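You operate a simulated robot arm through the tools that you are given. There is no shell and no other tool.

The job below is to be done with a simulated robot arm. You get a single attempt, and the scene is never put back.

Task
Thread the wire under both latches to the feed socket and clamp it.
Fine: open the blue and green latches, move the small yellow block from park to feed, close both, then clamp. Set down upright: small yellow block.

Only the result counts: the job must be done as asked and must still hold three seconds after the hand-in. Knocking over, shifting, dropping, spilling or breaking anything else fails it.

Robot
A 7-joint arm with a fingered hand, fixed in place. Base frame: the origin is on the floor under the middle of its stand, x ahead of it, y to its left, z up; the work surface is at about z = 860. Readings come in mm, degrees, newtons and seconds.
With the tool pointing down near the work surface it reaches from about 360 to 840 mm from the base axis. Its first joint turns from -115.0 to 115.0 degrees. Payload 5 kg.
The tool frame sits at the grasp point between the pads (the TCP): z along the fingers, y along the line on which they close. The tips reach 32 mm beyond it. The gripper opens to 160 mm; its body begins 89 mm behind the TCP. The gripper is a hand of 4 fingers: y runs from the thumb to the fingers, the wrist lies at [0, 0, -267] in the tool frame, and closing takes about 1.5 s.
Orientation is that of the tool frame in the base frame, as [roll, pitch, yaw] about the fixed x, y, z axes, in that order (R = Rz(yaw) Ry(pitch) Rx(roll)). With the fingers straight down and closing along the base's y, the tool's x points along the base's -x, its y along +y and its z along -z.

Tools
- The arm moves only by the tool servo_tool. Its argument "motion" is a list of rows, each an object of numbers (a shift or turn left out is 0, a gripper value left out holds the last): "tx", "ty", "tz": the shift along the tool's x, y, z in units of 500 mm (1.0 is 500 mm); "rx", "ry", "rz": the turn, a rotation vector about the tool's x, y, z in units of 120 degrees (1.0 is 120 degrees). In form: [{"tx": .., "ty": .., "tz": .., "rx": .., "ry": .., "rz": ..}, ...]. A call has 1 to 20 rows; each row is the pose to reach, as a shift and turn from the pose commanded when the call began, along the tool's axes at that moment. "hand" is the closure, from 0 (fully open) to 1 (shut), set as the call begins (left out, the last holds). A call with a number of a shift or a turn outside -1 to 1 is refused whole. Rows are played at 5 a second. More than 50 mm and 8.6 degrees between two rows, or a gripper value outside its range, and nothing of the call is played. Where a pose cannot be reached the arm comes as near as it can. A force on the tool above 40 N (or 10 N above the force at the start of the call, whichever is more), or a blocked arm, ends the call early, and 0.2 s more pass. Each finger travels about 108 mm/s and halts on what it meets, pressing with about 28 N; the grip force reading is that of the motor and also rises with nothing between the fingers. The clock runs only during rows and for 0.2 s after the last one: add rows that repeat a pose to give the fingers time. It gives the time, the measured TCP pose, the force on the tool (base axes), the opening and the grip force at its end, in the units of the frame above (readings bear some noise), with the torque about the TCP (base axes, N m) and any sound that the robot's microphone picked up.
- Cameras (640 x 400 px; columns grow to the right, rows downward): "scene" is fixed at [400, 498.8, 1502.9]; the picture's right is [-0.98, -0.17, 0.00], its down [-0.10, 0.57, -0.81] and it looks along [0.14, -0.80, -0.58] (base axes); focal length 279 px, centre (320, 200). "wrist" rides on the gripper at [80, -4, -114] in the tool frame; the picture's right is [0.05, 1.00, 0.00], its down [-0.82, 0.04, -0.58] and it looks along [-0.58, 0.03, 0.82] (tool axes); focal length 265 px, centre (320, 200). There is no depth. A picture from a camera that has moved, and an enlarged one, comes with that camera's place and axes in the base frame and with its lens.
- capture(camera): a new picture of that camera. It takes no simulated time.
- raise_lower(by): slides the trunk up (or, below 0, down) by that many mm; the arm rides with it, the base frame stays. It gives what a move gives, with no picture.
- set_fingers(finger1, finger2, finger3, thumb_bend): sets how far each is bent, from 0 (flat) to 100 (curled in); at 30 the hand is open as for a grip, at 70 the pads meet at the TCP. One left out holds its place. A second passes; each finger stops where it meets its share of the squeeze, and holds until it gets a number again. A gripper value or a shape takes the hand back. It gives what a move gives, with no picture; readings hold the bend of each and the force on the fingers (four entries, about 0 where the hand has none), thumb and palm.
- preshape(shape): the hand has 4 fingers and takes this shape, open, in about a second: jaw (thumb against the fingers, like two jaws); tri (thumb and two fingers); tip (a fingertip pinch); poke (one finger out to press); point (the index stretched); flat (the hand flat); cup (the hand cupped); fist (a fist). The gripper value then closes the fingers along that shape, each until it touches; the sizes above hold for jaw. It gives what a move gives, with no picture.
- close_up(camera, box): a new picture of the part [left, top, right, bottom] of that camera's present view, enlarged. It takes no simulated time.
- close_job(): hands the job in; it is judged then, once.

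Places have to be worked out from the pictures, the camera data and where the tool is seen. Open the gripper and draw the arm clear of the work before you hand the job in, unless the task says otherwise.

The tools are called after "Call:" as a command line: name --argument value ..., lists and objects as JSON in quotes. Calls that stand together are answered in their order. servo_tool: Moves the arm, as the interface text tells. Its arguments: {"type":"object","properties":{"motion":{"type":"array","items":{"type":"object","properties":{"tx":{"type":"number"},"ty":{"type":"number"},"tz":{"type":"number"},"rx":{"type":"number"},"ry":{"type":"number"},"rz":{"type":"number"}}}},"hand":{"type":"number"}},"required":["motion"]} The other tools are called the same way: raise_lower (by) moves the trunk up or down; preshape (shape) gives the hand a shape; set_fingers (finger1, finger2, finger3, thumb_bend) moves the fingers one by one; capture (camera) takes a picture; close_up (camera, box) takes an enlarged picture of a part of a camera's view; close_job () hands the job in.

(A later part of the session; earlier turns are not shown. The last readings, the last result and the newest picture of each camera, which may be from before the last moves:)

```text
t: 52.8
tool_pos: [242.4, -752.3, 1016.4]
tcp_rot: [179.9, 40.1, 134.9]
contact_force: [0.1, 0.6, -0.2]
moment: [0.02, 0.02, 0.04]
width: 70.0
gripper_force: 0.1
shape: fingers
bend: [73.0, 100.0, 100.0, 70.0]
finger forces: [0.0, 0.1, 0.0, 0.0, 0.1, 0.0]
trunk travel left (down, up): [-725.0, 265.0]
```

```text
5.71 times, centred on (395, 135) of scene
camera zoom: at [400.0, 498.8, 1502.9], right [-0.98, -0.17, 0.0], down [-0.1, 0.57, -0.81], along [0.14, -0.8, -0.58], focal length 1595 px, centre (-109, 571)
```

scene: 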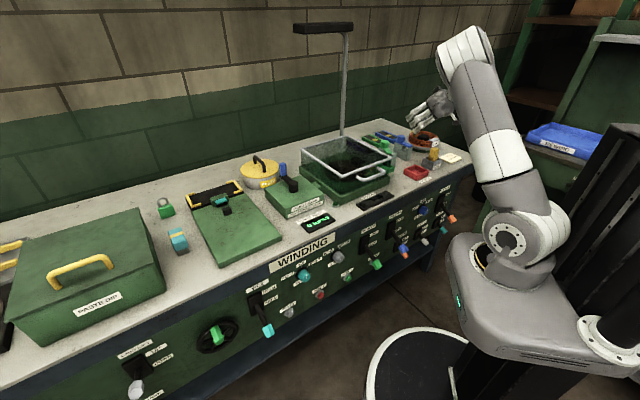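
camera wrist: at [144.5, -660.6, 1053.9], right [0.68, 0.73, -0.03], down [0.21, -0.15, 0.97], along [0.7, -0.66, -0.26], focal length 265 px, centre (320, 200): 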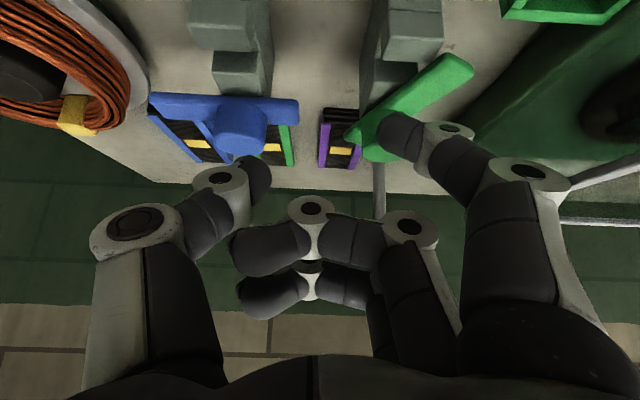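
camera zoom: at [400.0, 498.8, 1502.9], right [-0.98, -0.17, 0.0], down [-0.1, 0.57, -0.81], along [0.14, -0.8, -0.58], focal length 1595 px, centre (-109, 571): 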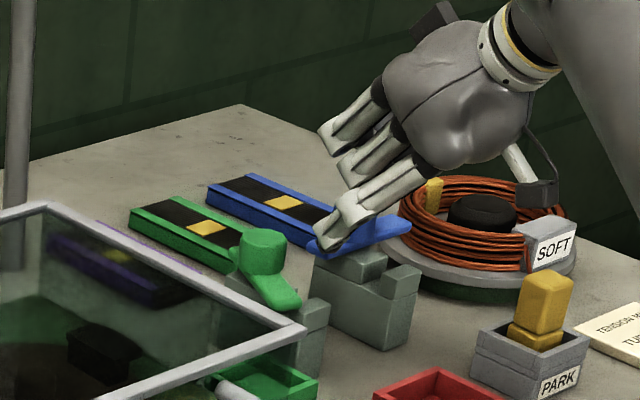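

Blue looks fully swung aside. The index is positioned on the inner side of the green bar (at −27°); I lower it and sweep toward the feed side and back.

Call:
servo_tool --motion '[{"tx": 0.0206, "tz": 0.0245}, {"tx": 0.0411, "tz": 0.049}, {"tx": 0.0617, "tz": 0.0735}, {"tx": 0.0617, "ty": 0.024, "tz": 0.0735}, {"tx": 0.0617, "ty": 0.048, "tz": 0.0735}, {"tx": 0.0617, "ty": 0.072, "tz": 0.0735}, {"tx": 0.0617, "ty": 0.088, "tz": 0.0735}, {"tx": 0.054, "ty": 0.1, "tz": 0.0799}, {"tx": 0.0464, "ty": 0.11, "tz": 0.0864}, {"tx": 0.0372, "ty": 0.118, "tz": 0.0941}, {"tx": 0.0295, "ty": 0.122, "tz": 0.1005}, {"tx": 0.0234, "ty": 0.124, "tz": 0.1056}, {"tx": 0.0234, "ty": 0.124, "tz": 0.1056}]'

Call:
capture --camera "wrist"

Call:
close_up --camera "scene" --box '[360, 100, 430, 170]'

```text
t: 55.6
tool_pos: [304.2, -726.9, 968.9]
tcp_rot: [-180.0, 39.9, 135.0]
contact_force: [-5.6, 6.3, -0.4]
moment: [-0.08, 0.44, -0.12]
width: 70.1
gripper_force: 4.6
shape: fingers
bend: [73.0, 100.0, 100.0, 70.0]
finger forces: [4.3, 0.0, 0.0, 0.0, 6.1, 0.0]
trunk travel left (down, up): [-725.0, 265.0]
```

```text
taken
camera wrist: at [204.8, -634.8, 1006.2], right [0.68, 0.73, -0.03], down [0.21, -0.15, 0.97], along [0.7, -0.66, -0.26], focal length 265 px, centre (320, 200)
```

wrist: 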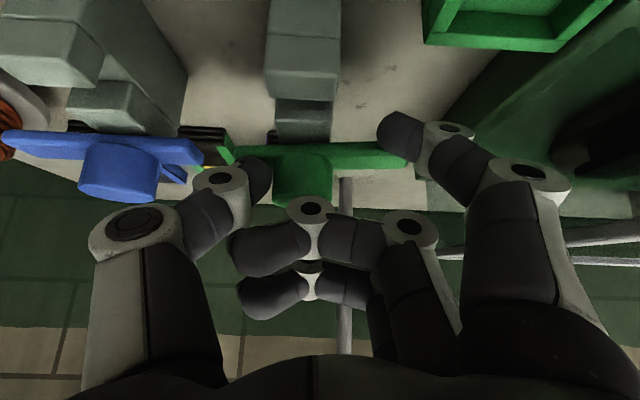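

```text
5.71 times, centred on (395, 135) of scene
camera zoom: at [400.0, 498.8, 1502.9], right [-0.98, -0.17, 0.0], down [-0.1, 0.57, -0.81], along [0.14, -0.8, -0.58], focal length 1595 px, centre (-109, 571)
```

zoom: 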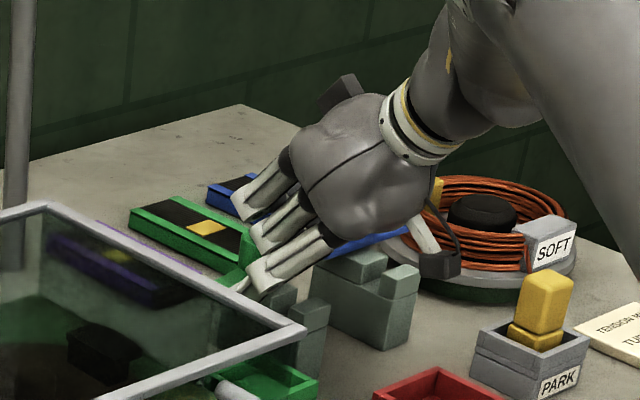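

Both bars are now swung clear of their slots. I back the index off toward the front and lift away.

Call:
servo_tool --motion '[{"tx": 0.0123, "tz": -0.0103}, {"tx": -0.018, "tz": -0.046}, {"tx": -0.048, "tz": -0.082}, {"tx": -0.0777, "tz": -0.1175}, {"tx": -0.109, "tz": -0.154}, {"tx": -0.109, "tz": -0.154}]'

Call:
preshape --shape "jaw"

Call:
capture --camera "wrist"

Call:
close_up --camera "scene" --box '[410, 130, 470, 180]'

Call:
close_up --camera "scene" --box '[360, 125, 420, 175]'

```text
t: 57.0
tool_pos: [299.8, -721.0, 1063.2]
tcp_rot: [-180.0, 39.9, 134.9]
contact_force: [-0.2, 0.6, -0.6]
moment: [0.0, -0.01, -0.03]
width: 70.1
gripper_force: 0.1
shape: fingers
bend: [73.0, 100.0, 100.0, 70.0]
finger forces: [0.1, 0.0, 0.0, 0.1, 0.1, 0.0]
trunk travel left (down, up): [-725.0, 265.0]
```

```text
t: 57.9
tool_pos: [298.6, -721.4, 1062.9]
tcp_rot: [-180.0, 40.0, 135.1]
contact_force: [0.3, 0.4, 0.3]
moment: [0.0, -0.02, 0.01]
width: 159.5
gripper_force: 0.0
shape: jaw
bend: [30.0, 30.0, 30.0, 30.0]
finger forces: [0.0, 0.0, 0.0, 0.0, 0.0, 0.1]
trunk travel left (down, up): [-725.0, 265.0]
```

```text
taken
camera wrist: at [200.5, -629.9, 1100.0], right [0.68, 0.73, -0.03], down [0.21, -0.15, 0.97], along [0.7, -0.66, -0.25], focal length 265 px, centre (320, 200)
```

wrist: 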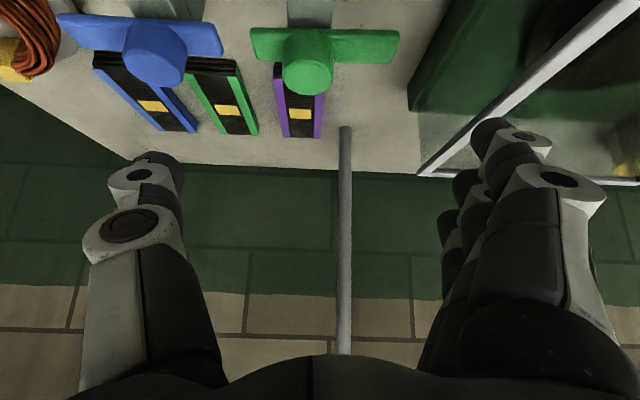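

```text
8.00 times, centred on (440, 155) of scene
camera zoom: at [400.0, 498.8, 1502.9], right [-0.98, -0.17, 0.0], down [-0.1, 0.57, -0.81], along [0.14, -0.8, -0.58], focal length 2233 px, centre (-640, 560)
```

zoom: 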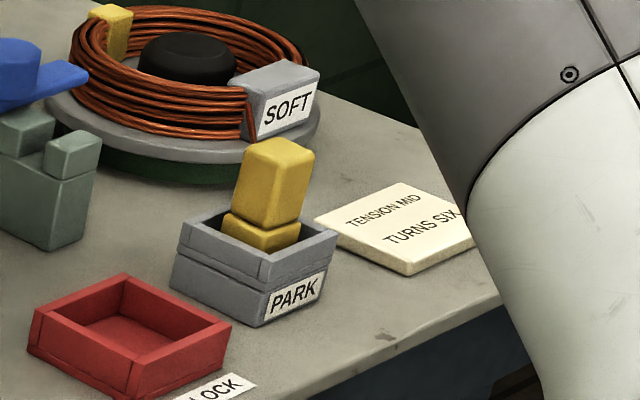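

```text
8.00 times, centred on (390, 150) of scene
camera zoom: at [400.0, 498.8, 1502.9], right [-0.98, -0.17, 0.0], down [-0.1, 0.57, -0.81], along [0.14, -0.8, -0.58], focal length 2233 px, centre (-240, 600)
```

zoom: 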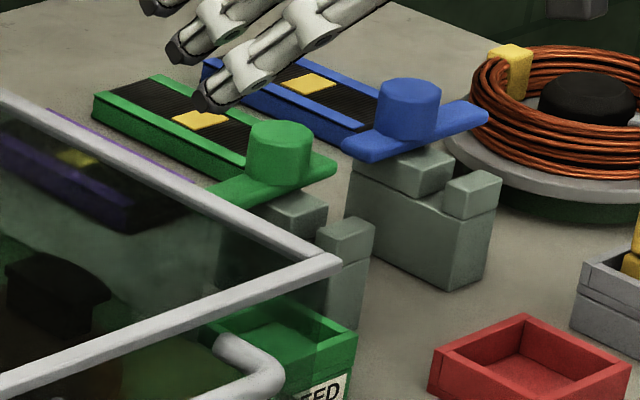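

Both latches stand at about 90° open with their slots clear. Next is the yellow block: I retreat toward the robot and rotate the hand to vertical with the fingers closing front-to-back (so neither thumb nor fingers lie on the wire's path).

Call:
servo_tool --motion '[{"tx": 0.042, "ty": -0.022, "tz": -0.055}, {"tx": 0.085, "ty": -0.044, "tz": -0.11}, {"tx": 0.127, "ty": -0.066, "tz": -0.165}, {"tx": 0.17, "ty": -0.087, "tz": -0.22}, {"tx": 0.212, "ty": -0.109, "tz": -0.275}, {"tx": 0.212, "ty": -0.109, "tz": -0.275}]'

Call:
servo_tool --motion '[{"rx": -0.0217, "ry": 0.0217, "rz": -0.0597}, {"rx": -0.0435, "ry": 0.0435, "rz": -0.1194}, {"rx": -0.0652, "ry": 0.0652, "rz": -0.1791}, {"rx": -0.0869, "ry": 0.0869, "rz": -0.2388}, {"rx": -0.1087, "ry": 0.1087, "rz": -0.2985}, {"rx": -0.1304, "ry": 0.1304, "rz": -0.3583}, {"rx": -0.1521, "ry": 0.1521, "rz": -0.418}, {"rx": -0.1739, "ry": 0.1739, "rz": -0.4777}, {"rx": -0.1956, "ry": 0.1956, "rz": -0.5374}, {"rx": -0.2173, "ry": 0.2173, "rz": -0.5971}, {"rx": -0.2391, "ry": 0.2391, "rz": -0.6568}, {"rx": -0.2608, "ry": 0.2608, "rz": -0.7165}, {"rx": -0.2608, "ry": 0.2608, "rz": -0.7165}]'

Call:
capture --camera "wrist"

Call:
capture --camera "scene"

```text
t: 59.3
tool_pos: [139.5, -638.9, 1101.2]
tcp_rot: [180.0, 40.0, 135.1]
contact_force: [1.2, 0.7, -0.8]
moment: [-0.01, -0.04, 0.01]
width: 160.0
gripper_force: 0.0
shape: jaw
bend: [30.0, 30.0, 30.0, 30.0]
finger forces: [0.0, 0.1, 0.1, 0.1, 0.0, 0.1]
trunk travel left (down, up): [-725.0, 265.0]
```

```text
t: 62.1
tool_pos: [139.3, -640.1, 1100.4]
tcp_rot: [179.9, -0.1, -134.9]
contact_force: [-1.0, -0.2, 0.3]
moment: [-0.02, 0.01, 0.0]
width: 160.1
gripper_force: 0.0
shape: jaw
bend: [30.0, 30.0, 30.0, 30.0]
finger forces: [0.0, 0.0, 0.0, 0.0, 0.0, 0.0]
trunk travel left (down, up): [-725.0, 265.0]
```

```text
taken
camera wrist: at [86.2, -700.2, 1215.8], right [-0.74, 0.67, 0.0], down [0.55, 0.61, 0.58], along [0.39, 0.43, -0.82], focal length 265 px, centre (320, 200)
```

wrist: 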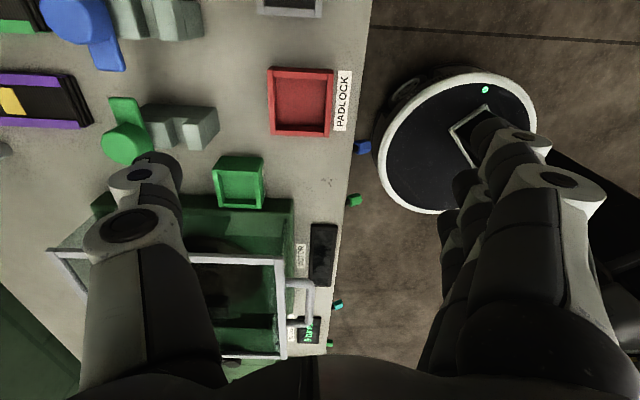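

```text
taken
```

scene: 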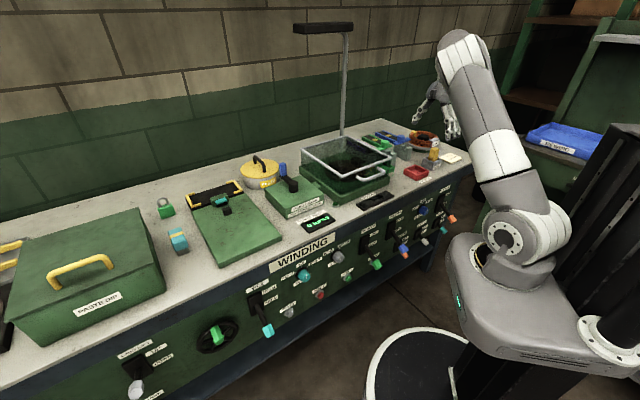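

Vertical orientation reached. I zoom on the feed socket, latch slots and red tray from here for precise positions.

Call:
close_up --camera "wrist" --box '[180, 130, 300, 220]'

Call:
close_up --camera "wrist" --box '[30, 0, 290, 200]'

```text
4.44 times, centred on (240, 175) of wrist
camera zoom: at [86.2, -700.2, 1215.8], right [-0.74, 0.67, 0.0], down [0.55, 0.61, 0.58], along [0.39, 0.43, -0.82], focal length 1180 px, centre (676, 311)
```

zoom: 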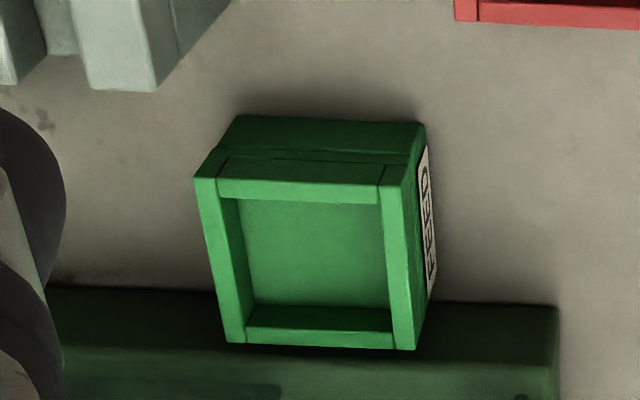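

```text
2.00 times, centred on (160, 100) of wrist
camera zoom: at [86.2, -700.2, 1215.8], right [-0.74, 0.67, 0.0], down [0.55, 0.61, 0.58], along [0.39, 0.43, -0.82], focal length 531 px, centre (640, 400)
```

zoom: 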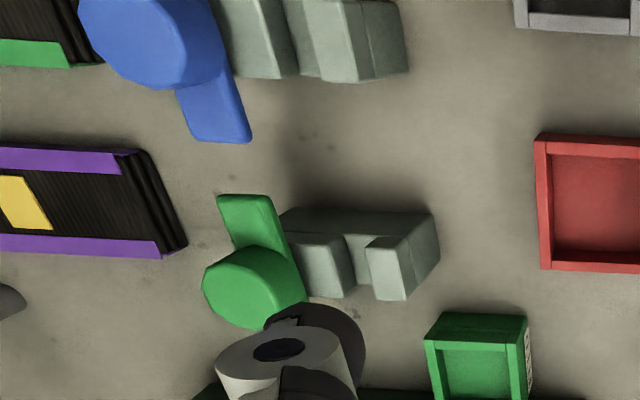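

From this view: feed socket centre ≈ (308.6,-625.5), rim z≈903; park centre ≈ (86,-738.6). I raise the trunk 110 mm for reach with a vertical hand, then move over the park socket.

Call:
raise_lower --by 110

```text
t: 63.5
tool_pos: [140.7, -639.7, 1211.4]
tcp_rot: [180.0, -0.1, -135.1]
contact_force: [0.0, -0.1, 0.5]
moment: [0.0, -0.05, 0.03]
width: 159.8
gripper_force: 0.1
shape: jaw
bend: [30.0, 30.0, 30.0, 30.0]
finger forces: [0.1, 0.0, 0.0, 0.0, 0.0, 0.0]
trunk travel left (down, up): [-835.0, 155.0]
```

Now I move above the park socket at z≈1050 to view the block between the fingers.

Call:
servo_tool --motion '[{"tx": 0.0434, "ty": -0.0125, "tz": 0.0646}, {"tx": 0.0869, "ty": -0.025, "tz": 0.1291}, {"tx": 0.1303, "ty": -0.0376, "tz": 0.1937}, {"tx": 0.1738, "ty": -0.05, "tz": 0.2582}, {"tx": 0.2172, "ty": -0.0626, "tz": 0.3228}, {"tx": 0.2172, "ty": -0.0626, "tz": 0.3228}]'

Call:
capture --camera "wrist"

Call:
close_up --camera "wrist" --box '[200, 70, 440, 270]'

Call:
close_up --camera "scene" --box '[380, 80, 500, 180]'

```text
t: 65.0
tool_pos: [85.0, -738.8, 1048.6]
tcp_rot: [-180.0, 0.1, -135.0]
contact_force: [-0.6, 0.3, -0.5]
moment: [-0.02, 0.03, 0.0]
width: 160.0
gripper_force: 0.1
shape: jaw
bend: [30.0, 30.0, 30.0, 30.0]
finger forces: [0.0, 0.1, 0.0, 0.0, 0.0, 0.0]
trunk travel left (down, up): [-835.0, 155.0]
```

```text
taken
camera wrist: at [31.0, -799.2, 1163.4], right [-0.74, 0.67, 0.0], down [0.55, 0.61, 0.58], along [0.39, 0.43, -0.82], focal length 265 px, centre (320, 200)
```

wrist: 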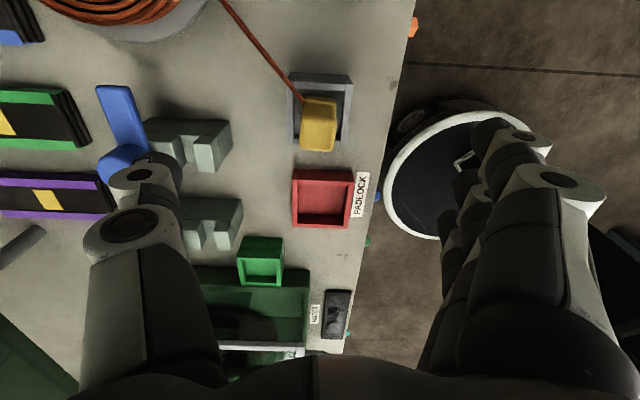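

```text
2.00 times, centred on (320, 170) of wrist
camera zoom: at [31.0, -799.2, 1163.4], right [-0.74, 0.67, 0.0], down [0.55, 0.61, 0.58], along [0.39, 0.43, -0.82], focal length 531 px, centre (320, 260)
```

zoom: 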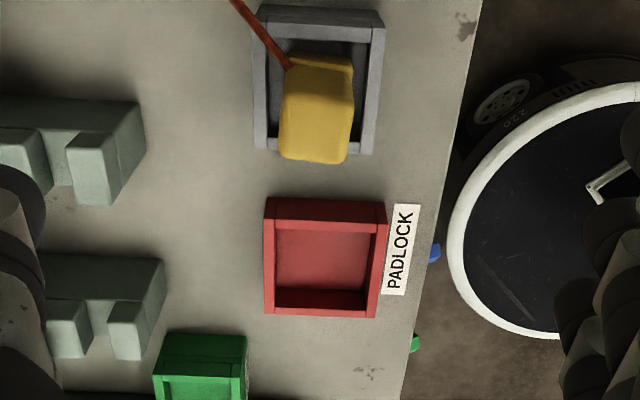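

```text
4.00 times, centred on (440, 130) of scene
camera zoom: at [400.0, 498.8, 1502.9], right [-0.98, -0.17, 0.0], down [-0.1, 0.57, -0.81], along [0.14, -0.8, -0.58], focal length 1116 px, centre (-160, 480)
```

zoom: 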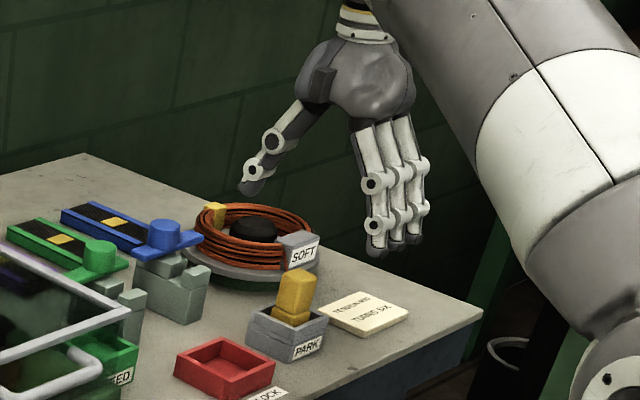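

The block (≈30 mm square, top z≈945, centred ≈ (88.4,-737.6)) lies between the fingers, with the wire leaving from its coil-side back corner. I narrow the hand to ~93 mm and descend so that the tips stay just above the socket rim (z≈903).

Call:
servo_tool --motion '[{"tx": -0.012, "ty": -0.003}, {"tx": -0.012, "ty": -0.003}, {"tx": -0.012, "ty": -0.003}, {"tx": -0.012, "ty": -0.003, "tz": 0.05}, {"tx": -0.012, "ty": -0.003, "tz": 0.1}, {"tx": -0.012, "ty": -0.003, "tz": 0.14}, {"tx": -0.012, "ty": -0.003, "tz": 0.14}]' --hand 0.42

Call:
capture --camera "wrist"

Call:
close_up --camera "scene" --box '[390, 100, 480, 180]'

```text
t: 66.5
tool_pos: [90.5, -736.2, 979.4]
tcp_rot: [180.0, -0.1, -135.0]
contact_force: [-0.6, -0.2, -0.3]
moment: [0.01, -0.02, -0.01]
width: 93.6
gripper_force: 0.1
shape: jaw
bend: [71.0, 71.0, 71.0, 70.0]
finger forces: [0.1, 0.0, 0.0, 0.0, 0.0, 0.0]
trunk travel left (down, up): [-835.0, 155.0]
```

```text
taken
camera wrist: at [36.5, -796.8, 1094.9], right [-0.74, 0.67, 0.0], down [0.55, 0.61, 0.58], along [0.39, 0.43, -0.82], focal length 265 px, centre (320, 200)
```

wrist: 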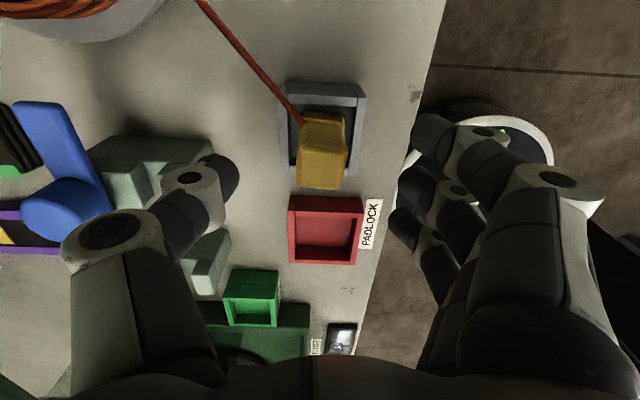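

```text
5.00 times, centred on (435, 140) of scene
camera zoom: at [400.0, 498.8, 1502.9], right [-0.98, -0.17, 0.0], down [-0.1, 0.57, -0.81], along [0.14, -0.8, -0.58], focal length 1395 px, centre (-255, 500)
```

zoom: 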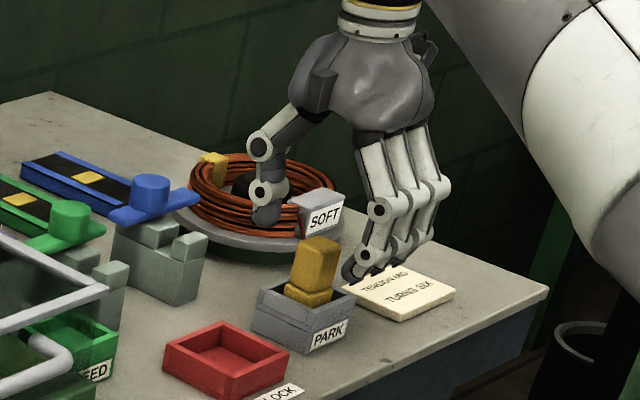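

Aligned: the block top is centred under the TCP. I descend the remaining 39 mm and check before closing.

Call:
servo_tool --motion '[{"tz": 0.03}, {"tz": 0.06}, {"tz": 0.078}, {"tz": 0.078}]'

Call:
capture --camera "wrist"

Call:
close_up --camera "scene" --box '[400, 110, 470, 180]'

```text
t: 67.5
tool_pos: [92.0, -736.4, 939.1]
tcp_rot: [-180.0, 0.0, -135.0]
contact_force: [0.1, 1.0, 0.9]
moment: [0.0, 0.0, -0.01]
width: 93.5
gripper_force: 0.0
shape: jaw
bend: [71.0, 71.0, 71.0, 70.0]
finger forces: [0.0, 0.0, 0.1, 0.0, 0.0, 0.0]
trunk travel left (down, up): [-835.0, 155.0]
```

```text
taken
camera wrist: at [37.1, -796.6, 1055.0], right [-0.74, 0.67, 0.0], down [0.55, 0.61, 0.58], along [0.39, 0.43, -0.82], focal length 265 px, centre (320, 200)
```

wrist: 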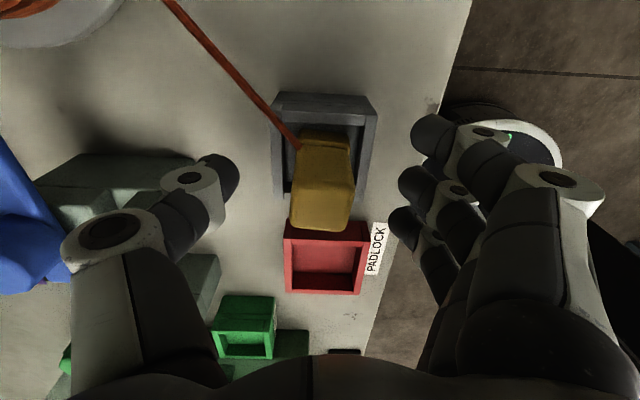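

```text
5.71 times, centred on (435, 145) of scene
camera zoom: at [400.0, 498.8, 1502.9], right [-0.98, -0.17, 0.0], down [-0.1, 0.57, -0.81], along [0.14, -0.8, -0.58], focal length 1595 px, centre (-337, 514)
```

zoom: 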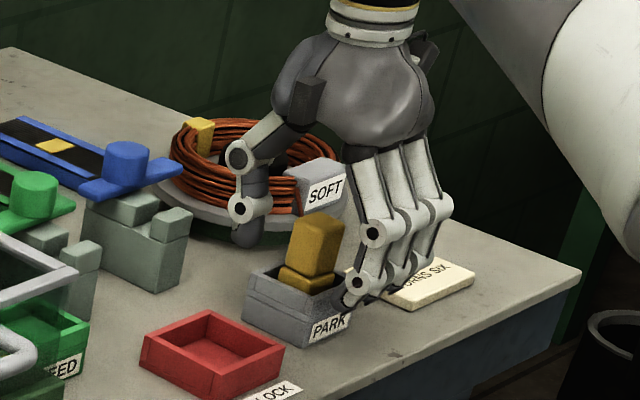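

Alignment is good; tips look very near the rim, so I raise 4 mm and close on the block.

Call:
servo_tool --motion '[{"tz": -0.008}, {"tz": -0.008}]'

Call:
servo_tool --motion '[{"tz": 0}, {"tz": 0}, {"tz": 0}, {"tz": 0}, {"tz": 0}, {"tz": 0}, {"tz": 0}]' --hand 0.95

Call:
capture --camera "wrist"

Call:
close_up --camera "scene" --box '[400, 110, 470, 180]'

```text
t: 68.2
tool_pos: [91.8, -737.1, 944.2]
tcp_rot: [-179.9, 0.0, -135.0]
contact_force: [0.5, 0.3, 0.0]
moment: [0.02, 0.01, -0.06]
width: 93.6
gripper_force: 0.0
shape: jaw
bend: [71.0, 71.0, 71.0, 70.0]
finger forces: [0.0, 0.0, 0.0, 0.1, 0.0, 0.0]
trunk travel left (down, up): [-835.0, 155.0]
```

```text
t: 69.8
tool_pos: [92.1, -736.2, 945.4]
tcp_rot: [-179.9, -0.1, -134.9]
contact_force: [2.3, -1.3, 9.1]
moment: [0.04, 0.03, 0.0]
width: 7.5
gripper_force: 27.5
shape: jaw
bend: [69.0, 71.0, 69.0, 72.0]
finger forces: [0.1, 17.3, 0.1, 0.1, 21.3, 0.0]
trunk travel left (down, up): [-835.0, 155.0]
```

```text
taken
camera wrist: at [37.4, -796.4, 1060.5], right [-0.74, 0.67, 0.0], down [0.55, 0.61, 0.58], along [0.39, 0.43, -0.82], focal length 265 px, centre (320, 200)
```

wrist: 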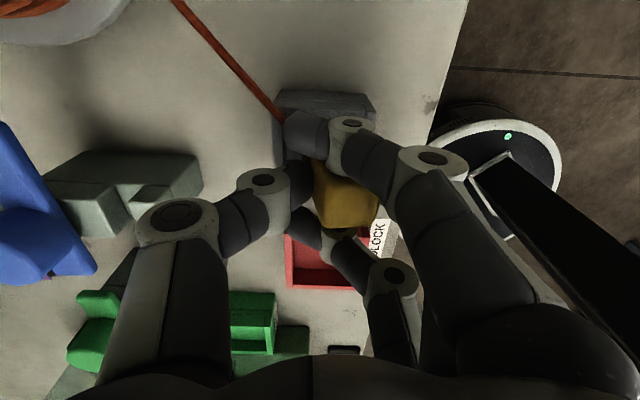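

```text
5.71 times, centred on (435, 145) of scene
camera zoom: at [400.0, 498.8, 1502.9], right [-0.98, -0.17, 0.0], down [-0.1, 0.57, -0.81], along [0.14, -0.8, -0.58], focal length 1595 px, centre (-337, 514)
```

zoom: 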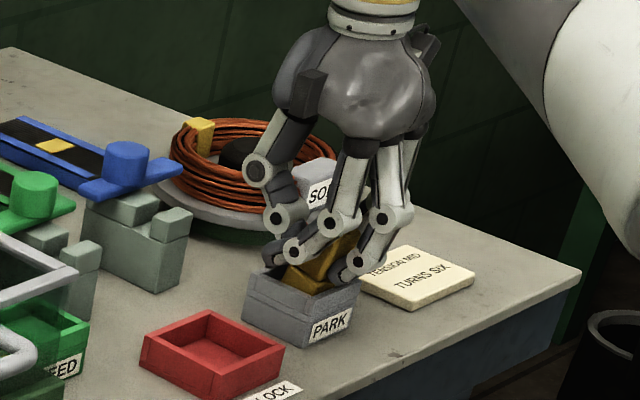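

Middle finger and thumb hold the block; index and ring closed past its sides. I zoom in to check the block's attitude.

Call:
close_up --camera "scene" --box '[425, 140, 455, 170]'

Call:
close_up --camera "wrist" --box '[240, 80, 420, 260]'

```text
13.33 times, centred on (440, 155) of scene
camera zoom: at [400.0, 498.8, 1502.9], right [-0.98, -0.17, 0.0], down [-0.1, 0.57, -0.81], along [0.14, -0.8, -0.58], focal length 3721 px, centre (-1280, 800)
```

zoom: 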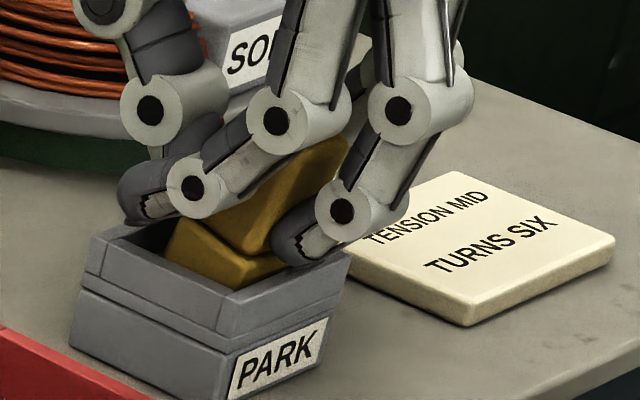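

```text
2.22 times, centred on (330, 170) of wrist
camera zoom: at [37.4, -796.4, 1060.5], right [-0.74, 0.67, 0.0], down [0.55, 0.61, 0.58], along [0.39, 0.43, -0.82], focal length 590 px, centre (298, 267)
```

zoom: 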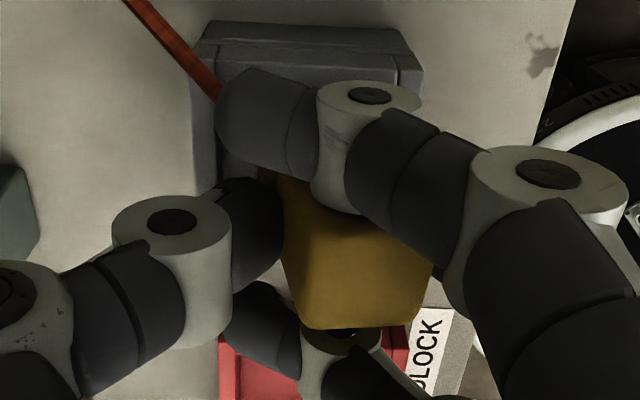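

The block got tipped toward the front because the thumb presses higher than the middle finger. I release it gently and see whether it settles upright.

Call:
servo_tool --motion '[{"tz": 0}, {"tz": 0}, {"tz": 0}, {"tz": 0}, {"tz": 0}, {"tz": 0}]' --hand 0.42

Call:
capture --camera "wrist"

Call:
close_up --camera "scene" --box '[420, 135, 460, 175]'

```text
t: 71.2
tool_pos: [91.7, -735.8, 944.0]
tcp_rot: [-179.9, 0.1, -135.1]
contact_force: [0.1, 0.4, -0.9]
moment: [0.01, -0.01, -0.02]
width: 92.8
gripper_force: 0.1
shape: jaw
bend: [71.0, 71.0, 71.0, 70.0]
finger forces: [0.0, 0.0, 0.0, 0.1, 0.0, 0.0]
trunk travel left (down, up): [-835.0, 155.0]
```

```text
taken
camera wrist: at [37.1, -796.6, 1059.6], right [-0.74, 0.67, 0.0], down [0.55, 0.61, 0.58], along [0.39, 0.43, -0.82], focal length 265 px, centre (320, 200)
```

wrist: 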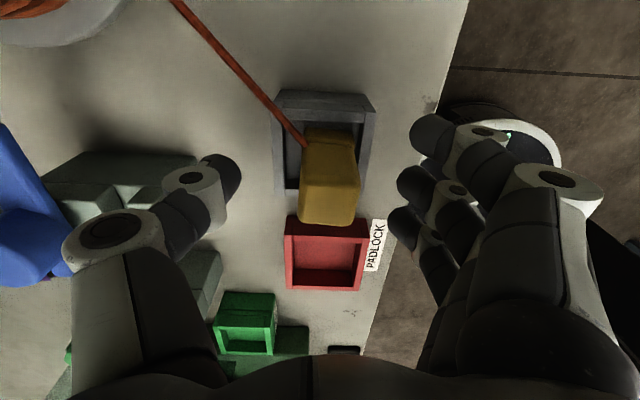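

```text
10.00 times, centred on (440, 155) of scene
camera zoom: at [400.0, 498.8, 1502.9], right [-0.98, -0.17, 0.0], down [-0.1, 0.57, -0.81], along [0.14, -0.8, -0.58], focal length 2791 px, centre (-880, 650)
```

zoom: 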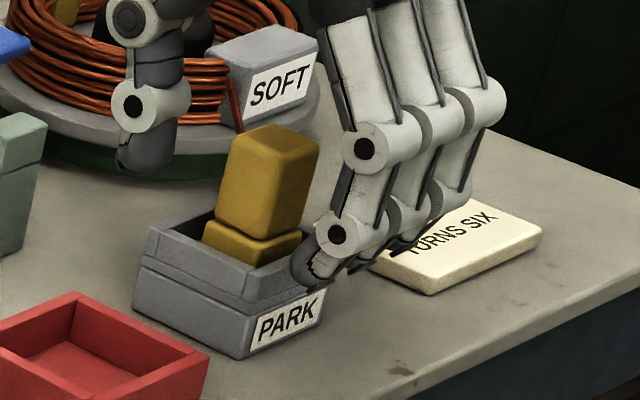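

Good – it dropped back upright, only a few mm toward the front. I rise 110 mm and try the "tri" shape for a better opposed pinch.

Call:
servo_tool --motion '[{"tz": -0.07}, {"tz": -0.14}, {"tz": -0.22}, {"tz": -0.22}]'

Call:
preshape --shape "tri"

Call:
capture --camera "wrist"

Call:
close_up --camera "scene" --box '[390, 60, 480, 170]'

```text
t: 72.2
tool_pos: [89.0, -734.3, 1053.2]
tcp_rot: [180.0, 0.0, -135.0]
contact_force: [-0.6, 0.8, 0.5]
moment: [0.0, 0.0, -0.02]
width: 92.7
gripper_force: 0.0
shape: jaw
bend: [71.0, 71.0, 71.0, 70.0]
finger forces: [0.1, 0.0, 0.1, 0.1, 0.1, 0.0]
trunk travel left (down, up): [-835.0, 155.0]
```

```text
t: 73.0
tool_pos: [88.4, -733.6, 1053.8]
tcp_rot: [-180.0, 0.0, -135.1]
contact_force: [0.2, 0.6, 0.8]
moment: [0.0, 0.0, 0.0]
width: 160.0
gripper_force: 0.0
shape: tri
bend: [30.0, 30.0, 1.0, 30.0]
finger forces: [0.1, 0.1, 0.1, 0.1, 0.0, 0.1]
trunk travel left (down, up): [-835.0, 155.0]
```

```text
taken
camera wrist: at [35.4, -794.2, 1168.8], right [-0.74, 0.67, 0.0], down [0.55, 0.61, 0.58], along [0.39, 0.43, -0.82], focal length 265 px, centre (320, 200)
```

wrist: 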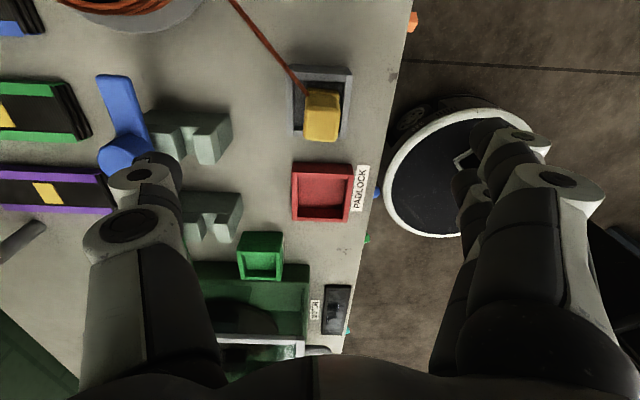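

```text
3.64 times, centred on (435, 115) of scene
camera zoom: at [400.0, 498.8, 1502.9], right [-0.98, -0.17, 0.0], down [-0.1, 0.57, -0.81], along [0.14, -0.8, -0.58], focal length 1015 px, centre (-98, 509)
```

zoom: 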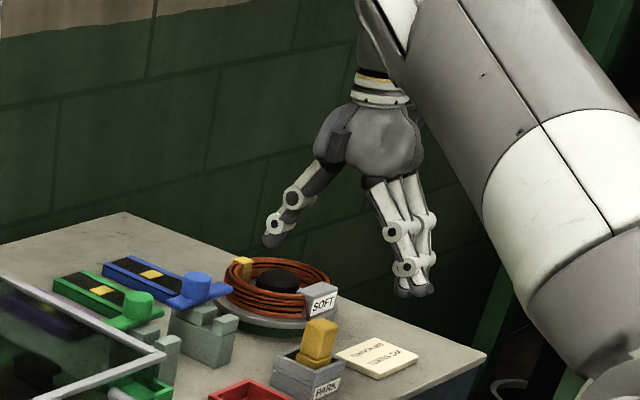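

"Tri" extends ring out of the way and uses index + middle against the thumb. I partly close it here in the air to see the tip geometry before re-approaching.

Call:
servo_tool --motion '[{"tz": 0}, {"tz": 0}, {"tz": 0}, {"tz": 0}, {"tz": 0}, {"tz": 0}]' --hand 0.7

Call:
capture --camera "wrist"

Call:
close_up --camera "scene" --box '[400, 80, 460, 150]'

```text
t: 74.5
tool_pos: [89.3, -733.6, 1052.8]
tcp_rot: [179.9, 0.0, -135.0]
contact_force: [0.8, 0.8, -0.3]
moment: [0.0, 0.0, 0.0]
width: 48.6
gripper_force: 0.0
shape: tri
bend: [73.0, 73.0, 1.0, 70.0]
finger forces: [0.0, 0.0, 0.1, 0.0, 0.1, 0.0]
trunk travel left (down, up): [-835.0, 155.0]
```

```text
taken
camera wrist: at [35.4, -794.3, 1168.8], right [-0.74, 0.67, 0.0], down [0.55, 0.61, 0.58], along [0.39, 0.43, -0.82], focal length 265 px, centre (320, 200)
```

wrist: 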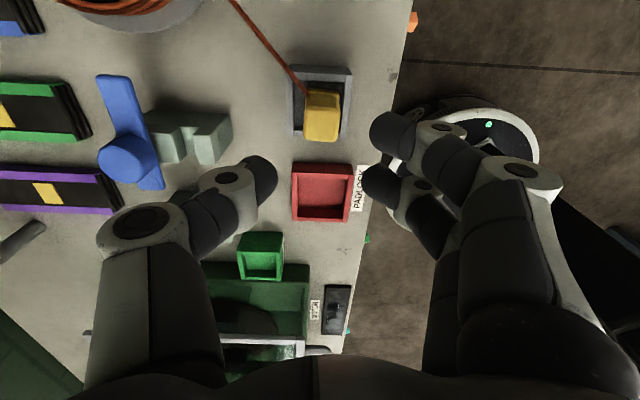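

```text
5.71 times, centred on (430, 115) of scene
camera zoom: at [400.0, 498.8, 1502.9], right [-0.98, -0.17, 0.0], down [-0.1, 0.57, -0.81], along [0.14, -0.8, -0.58], focal length 1595 px, centre (-309, 686)
```

zoom: 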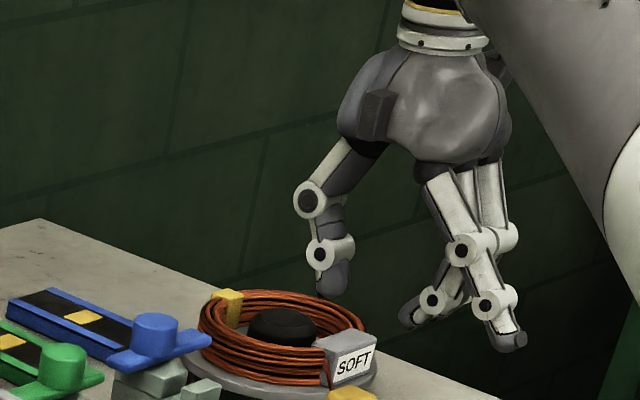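

At 0.7 the thumb and the two fingers are symmetric about the TCP. I zoom on the block to get its exact present position.

Call:
close_up --camera "wrist" --box '[270, 50, 370, 150]'

```text
4.00 times, centred on (320, 100) of wrist
camera zoom: at [35.4, -794.3, 1168.8], right [-0.74, 0.67, 0.0], down [0.55, 0.61, 0.58], along [0.39, 0.43, -0.82], focal length 1062 px, centre (320, 600)
```

zoom: 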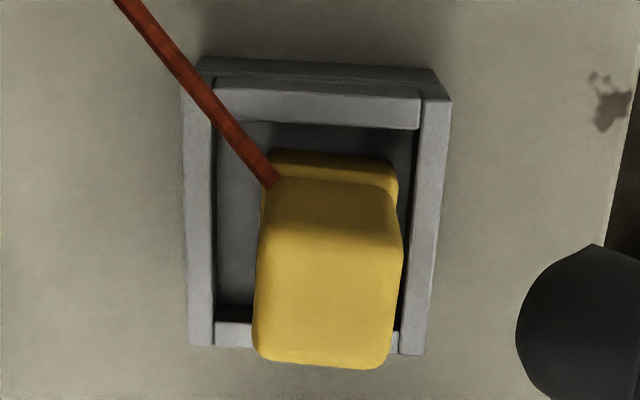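

The block sits at about (87.8,-734.1), wire leaving low at its back coil-side corner. I shift so index+middle straddle the block face centre, and descend most of the way to check alignment.

Call:
servo_tool --motion '[{"tx": -0.0252}, {"tx": -0.0252, "tz": 0.05}, {"tx": -0.0252, "tz": 0.1}, {"tx": -0.0252, "tz": 0.15}, {"tx": -0.0252, "tz": 0.15}]'

Call:
capture --camera "wrist"

Call:
close_up --camera "wrist" --box '[240, 100, 420, 240]'

Call:
close_up --camera "scene" --box '[400, 100, 470, 180]'

```text
t: 75.7
tool_pos: [99.6, -726.7, 978.5]
tcp_rot: [180.0, 0.0, -135.0]
contact_force: [-1.1, 0.2, -0.2]
moment: [0.0, 0.03, 0.02]
width: 48.5
gripper_force: 0.0
shape: tri
bend: [73.0, 73.0, 1.0, 70.0]
finger forces: [0.0, 0.0, 0.1, 0.0, 0.0, 0.1]
trunk travel left (down, up): [-835.0, 155.0]
```

```text
taken
camera wrist: at [44.9, -786.0, 1094.2], right [-0.74, 0.67, 0.0], down [0.55, 0.61, 0.58], along [0.39, 0.43, -0.82], focal length 265 px, centre (320, 200)
```

wrist: 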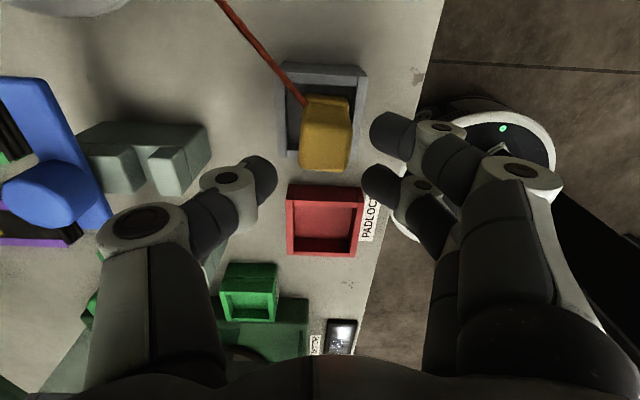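

```text
2.86 times, centred on (330, 170) of wrist
camera zoom: at [44.9, -786.0, 1094.2], right [-0.74, 0.67, 0.0], down [0.55, 0.61, 0.58], along [0.39, 0.43, -0.82], focal length 758 px, centre (291, 286)
```

zoom: 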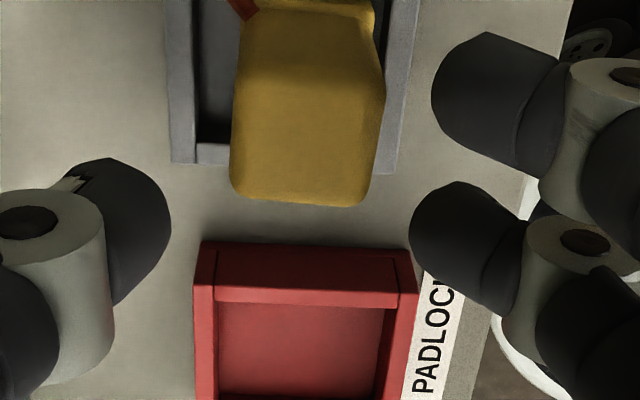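

```text
5.00 times, centred on (435, 140) of scene
camera zoom: at [400.0, 498.8, 1502.9], right [-0.98, -0.17, 0.0], down [-0.1, 0.57, -0.81], along [0.14, -0.8, -0.58], focal length 1395 px, centre (-255, 500)
```

zoom: 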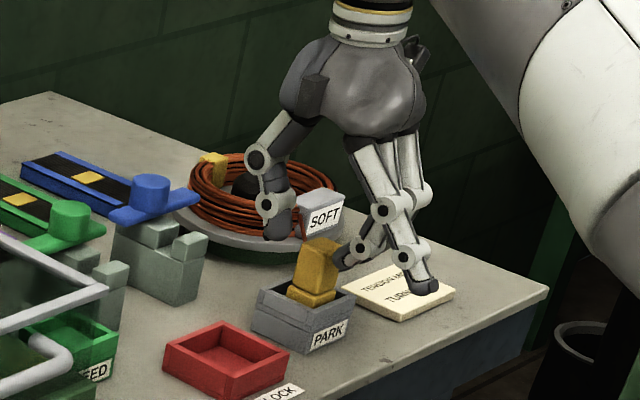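

Alignment along the bench is right; the block is ~3 mm nearer the fingers, so I shift 2.5 mm toward the front and descend the last 34 mm.

Call:
servo_tool --motion '[{"ty": 0.005, "tz": 0.02}, {"ty": 0.005, "tz": 0.045}, {"ty": 0.005, "tz": 0.069}, {"ty": 0.005, "tz": 0.069}]'

Call:
close_up --camera "wrist" --box '[240, 100, 420, 240]'

Call:
close_up --camera "scene" --box '[410, 120, 470, 180]'

```text
t: 76.7
tool_pos: [98.4, -724.6, 943.0]
tcp_rot: [179.9, 0.0, -134.9]
contact_force: [-0.1, 0.1, -0.1]
moment: [-0.03, -0.01, -0.01]
width: 48.4
gripper_force: 0.1
shape: tri
bend: [73.0, 73.0, 1.0, 70.0]
finger forces: [0.1, 0.1, 0.1, 0.0, 0.0, 0.0]
trunk travel left (down, up): [-835.0, 155.0]
```

```text
2.86 times, centred on (330, 170) of wrist
camera zoom: at [43.7, -784.4, 1058.8], right [-0.74, 0.67, 0.0], down [0.55, 0.61, 0.58], along [0.39, 0.43, -0.82], focal length 758 px, centre (291, 286)
```

zoom: 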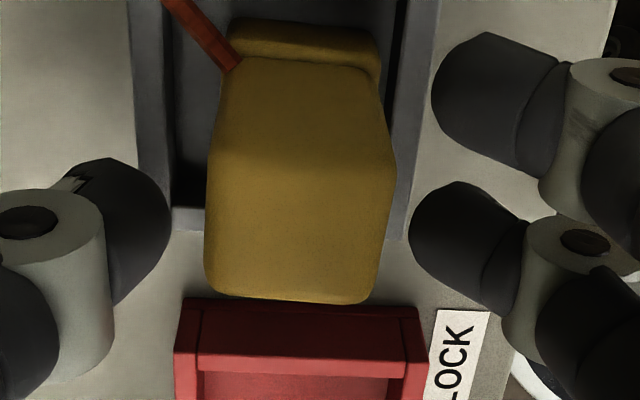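

```text
6.67 times, centred on (440, 150) of scene
camera zoom: at [400.0, 498.8, 1502.9], right [-0.98, -0.17, 0.0], down [-0.1, 0.57, -0.81], along [0.14, -0.8, -0.58], focal length 1860 px, centre (-480, 533)
```

zoom: 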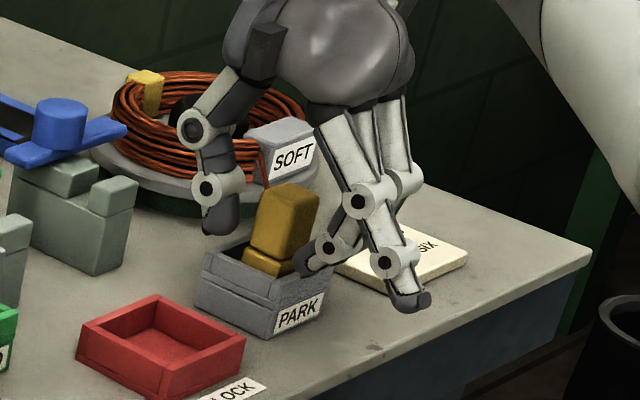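

Gaps on both sides are now equal (~8 mm). I close the tri grip on the block.

Call:
servo_tool --motion '[{"tz": 0}, {"tz": 0}, {"tz": 0}, {"tz": 0}, {"tz": 0}, {"tz": 0}]' --hand 0.95

Call:
close_up --camera "wrist" --box '[240, 100, 420, 240]'

Call:
close_up --camera "scene" --box '[420, 135, 460, 175]'

```text
t: 78.0
tool_pos: [96.5, -723.4, 944.6]
tcp_rot: [-180.0, -0.1, -135.0]
contact_force: [-7.5, 10.8, 9.9]
moment: [0.0, 0.35, -0.44]
width: 1.3
gripper_force: 27.9
shape: tri
bend: [72.0, 71.0, 28.0, 73.0]
finger forces: [15.8, 0.0, 0.0, 0.0, 0.8, 0.0]
trunk travel left (down, up): [-835.0, 155.0]
```

```text
2.86 times, centred on (330, 170) of wrist
camera zoom: at [42.0, -782.9, 1060.4], right [-0.74, 0.67, 0.0], down [0.55, 0.61, 0.58], along [0.39, 0.43, -0.82], focal length 758 px, centre (291, 286)
```

zoom: 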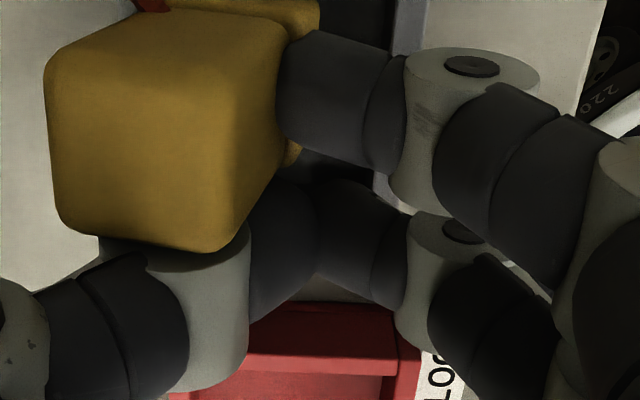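

```text
10.00 times, centred on (440, 155) of scene
camera zoom: at [400.0, 498.8, 1502.9], right [-0.98, -0.17, 0.0], down [-0.1, 0.57, -0.81], along [0.14, -0.8, -0.58], focal length 2791 px, centre (-880, 650)
```

zoom: 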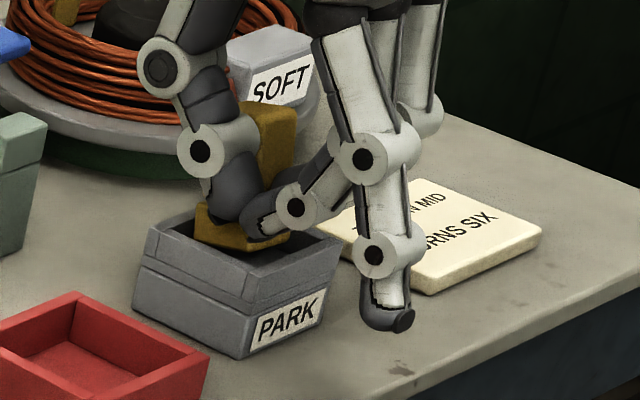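

The block slipped off the thumb–middle line and is only pushed by the index. I open again and let it settle, then inspect.

Call:
servo_tool --motion '[{"tz": 0}, {"tz": 0}, {"tz": 0}, {"tz": 0}, {"tz": 0}]' --hand 0.65

Call:
capture --camera "wrist"

Call:
close_up --camera "scene" --box '[420, 135, 460, 175]'

```text
t: 79.2
tool_pos: [98.7, -725.5, 943.4]
tcp_rot: [-180.0, -0.1, -134.9]
contact_force: [-0.6, -0.3, -0.4]
moment: [-0.02, -0.01, 0.0]
width: 55.5
gripper_force: 0.0
shape: tri
bend: [73.0, 73.0, 1.0, 70.0]
finger forces: [0.1, 0.0, 0.0, 0.0, 0.0, 0.0]
trunk travel left (down, up): [-835.0, 155.0]
```

```text
taken
camera wrist: at [43.7, -784.4, 1058.8], right [-0.74, 0.67, 0.0], down [0.55, 0.61, 0.58], along [0.39, 0.43, -0.82], focal length 265 px, centre (320, 200)
```

wrist: 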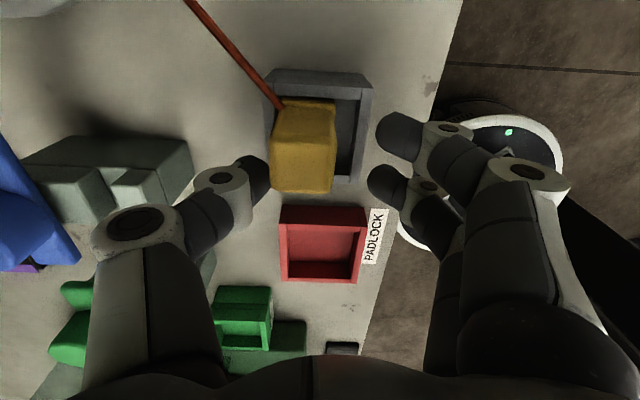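

```text
10.00 times, centred on (440, 155) of scene
camera zoom: at [400.0, 498.8, 1502.9], right [-0.98, -0.17, 0.0], down [-0.1, 0.57, -0.81], along [0.14, -0.8, -0.58], focal length 2791 px, centre (-880, 650)
```

zoom: 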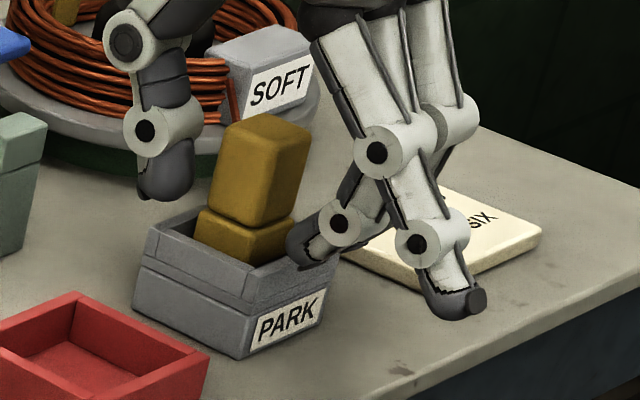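

It's upright again, resting toward the back of the socket. I rise 70 mm and set a pure thumb–middle pinch: index and ring flat, middle and thumb half open.

Call:
servo_tool --motion '[{"tz": -0.05}, {"tz": -0.1}, {"tz": -0.15}, {"tz": -0.15}]'

Call:
set_fingers --finger1 0 --finger2 55 --finger3 0 --thumb_bend 55

Call:
capture --camera "wrist"

Call:
close_up --camera "scene" --box '[400, 90, 470, 170]'

```text
t: 80.2
tool_pos: [99.6, -724.6, 1020.9]
tcp_rot: [180.0, 0.0, -135.0]
contact_force: [0.0, 0.0, 0.3]
moment: [0.06, -0.01, -0.03]
width: 55.7
gripper_force: 0.1
shape: tri
bend: [73.0, 73.0, 1.0, 70.0]
finger forces: [0.0, 0.0, 0.1, 0.0, 0.0, 0.1]
trunk travel left (down, up): [-835.0, 155.0]
```

```text
t: 81.2
tool_pos: [98.7, -723.9, 1021.0]
tcp_rot: [180.0, -0.1, -135.1]
contact_force: [0.0, -0.6, 0.5]
moment: [-0.04, -0.02, -0.03]
width: 157.6
gripper_force: 0.0
shape: fingers
bend: [0.0, 55.0, 0.0, 55.0]
finger forces: [0.1, 0.0, 0.1, 0.0, 0.1, 0.0]
trunk travel left (down, up): [-835.0, 155.0]
```

```text
taken
camera wrist: at [45.1, -784.6, 1135.9], right [-0.74, 0.67, 0.0], down [0.55, 0.61, 0.58], along [0.39, 0.43, -0.82], focal length 265 px, centre (320, 200)
```

wrist: 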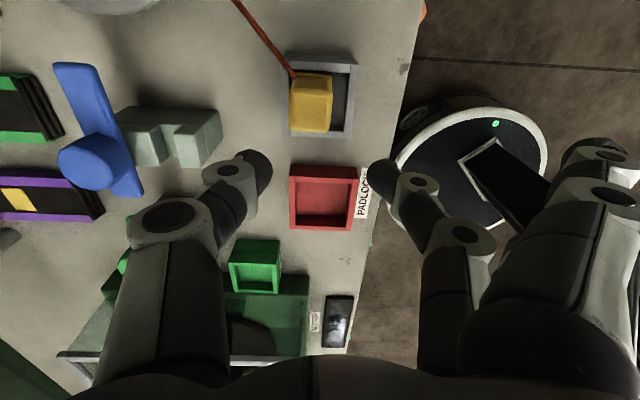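

```text
5.00 times, centred on (435, 130) of scene
camera zoom: at [400.0, 498.8, 1502.9], right [-0.98, -0.17, 0.0], down [-0.1, 0.57, -0.81], along [0.14, -0.8, -0.58], focal length 1395 px, centre (-255, 550)
```

zoom: 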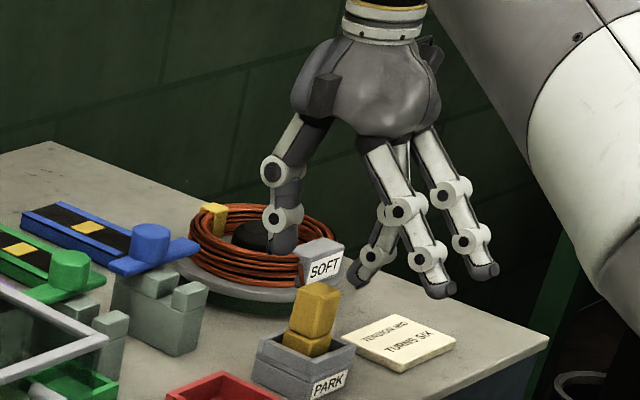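

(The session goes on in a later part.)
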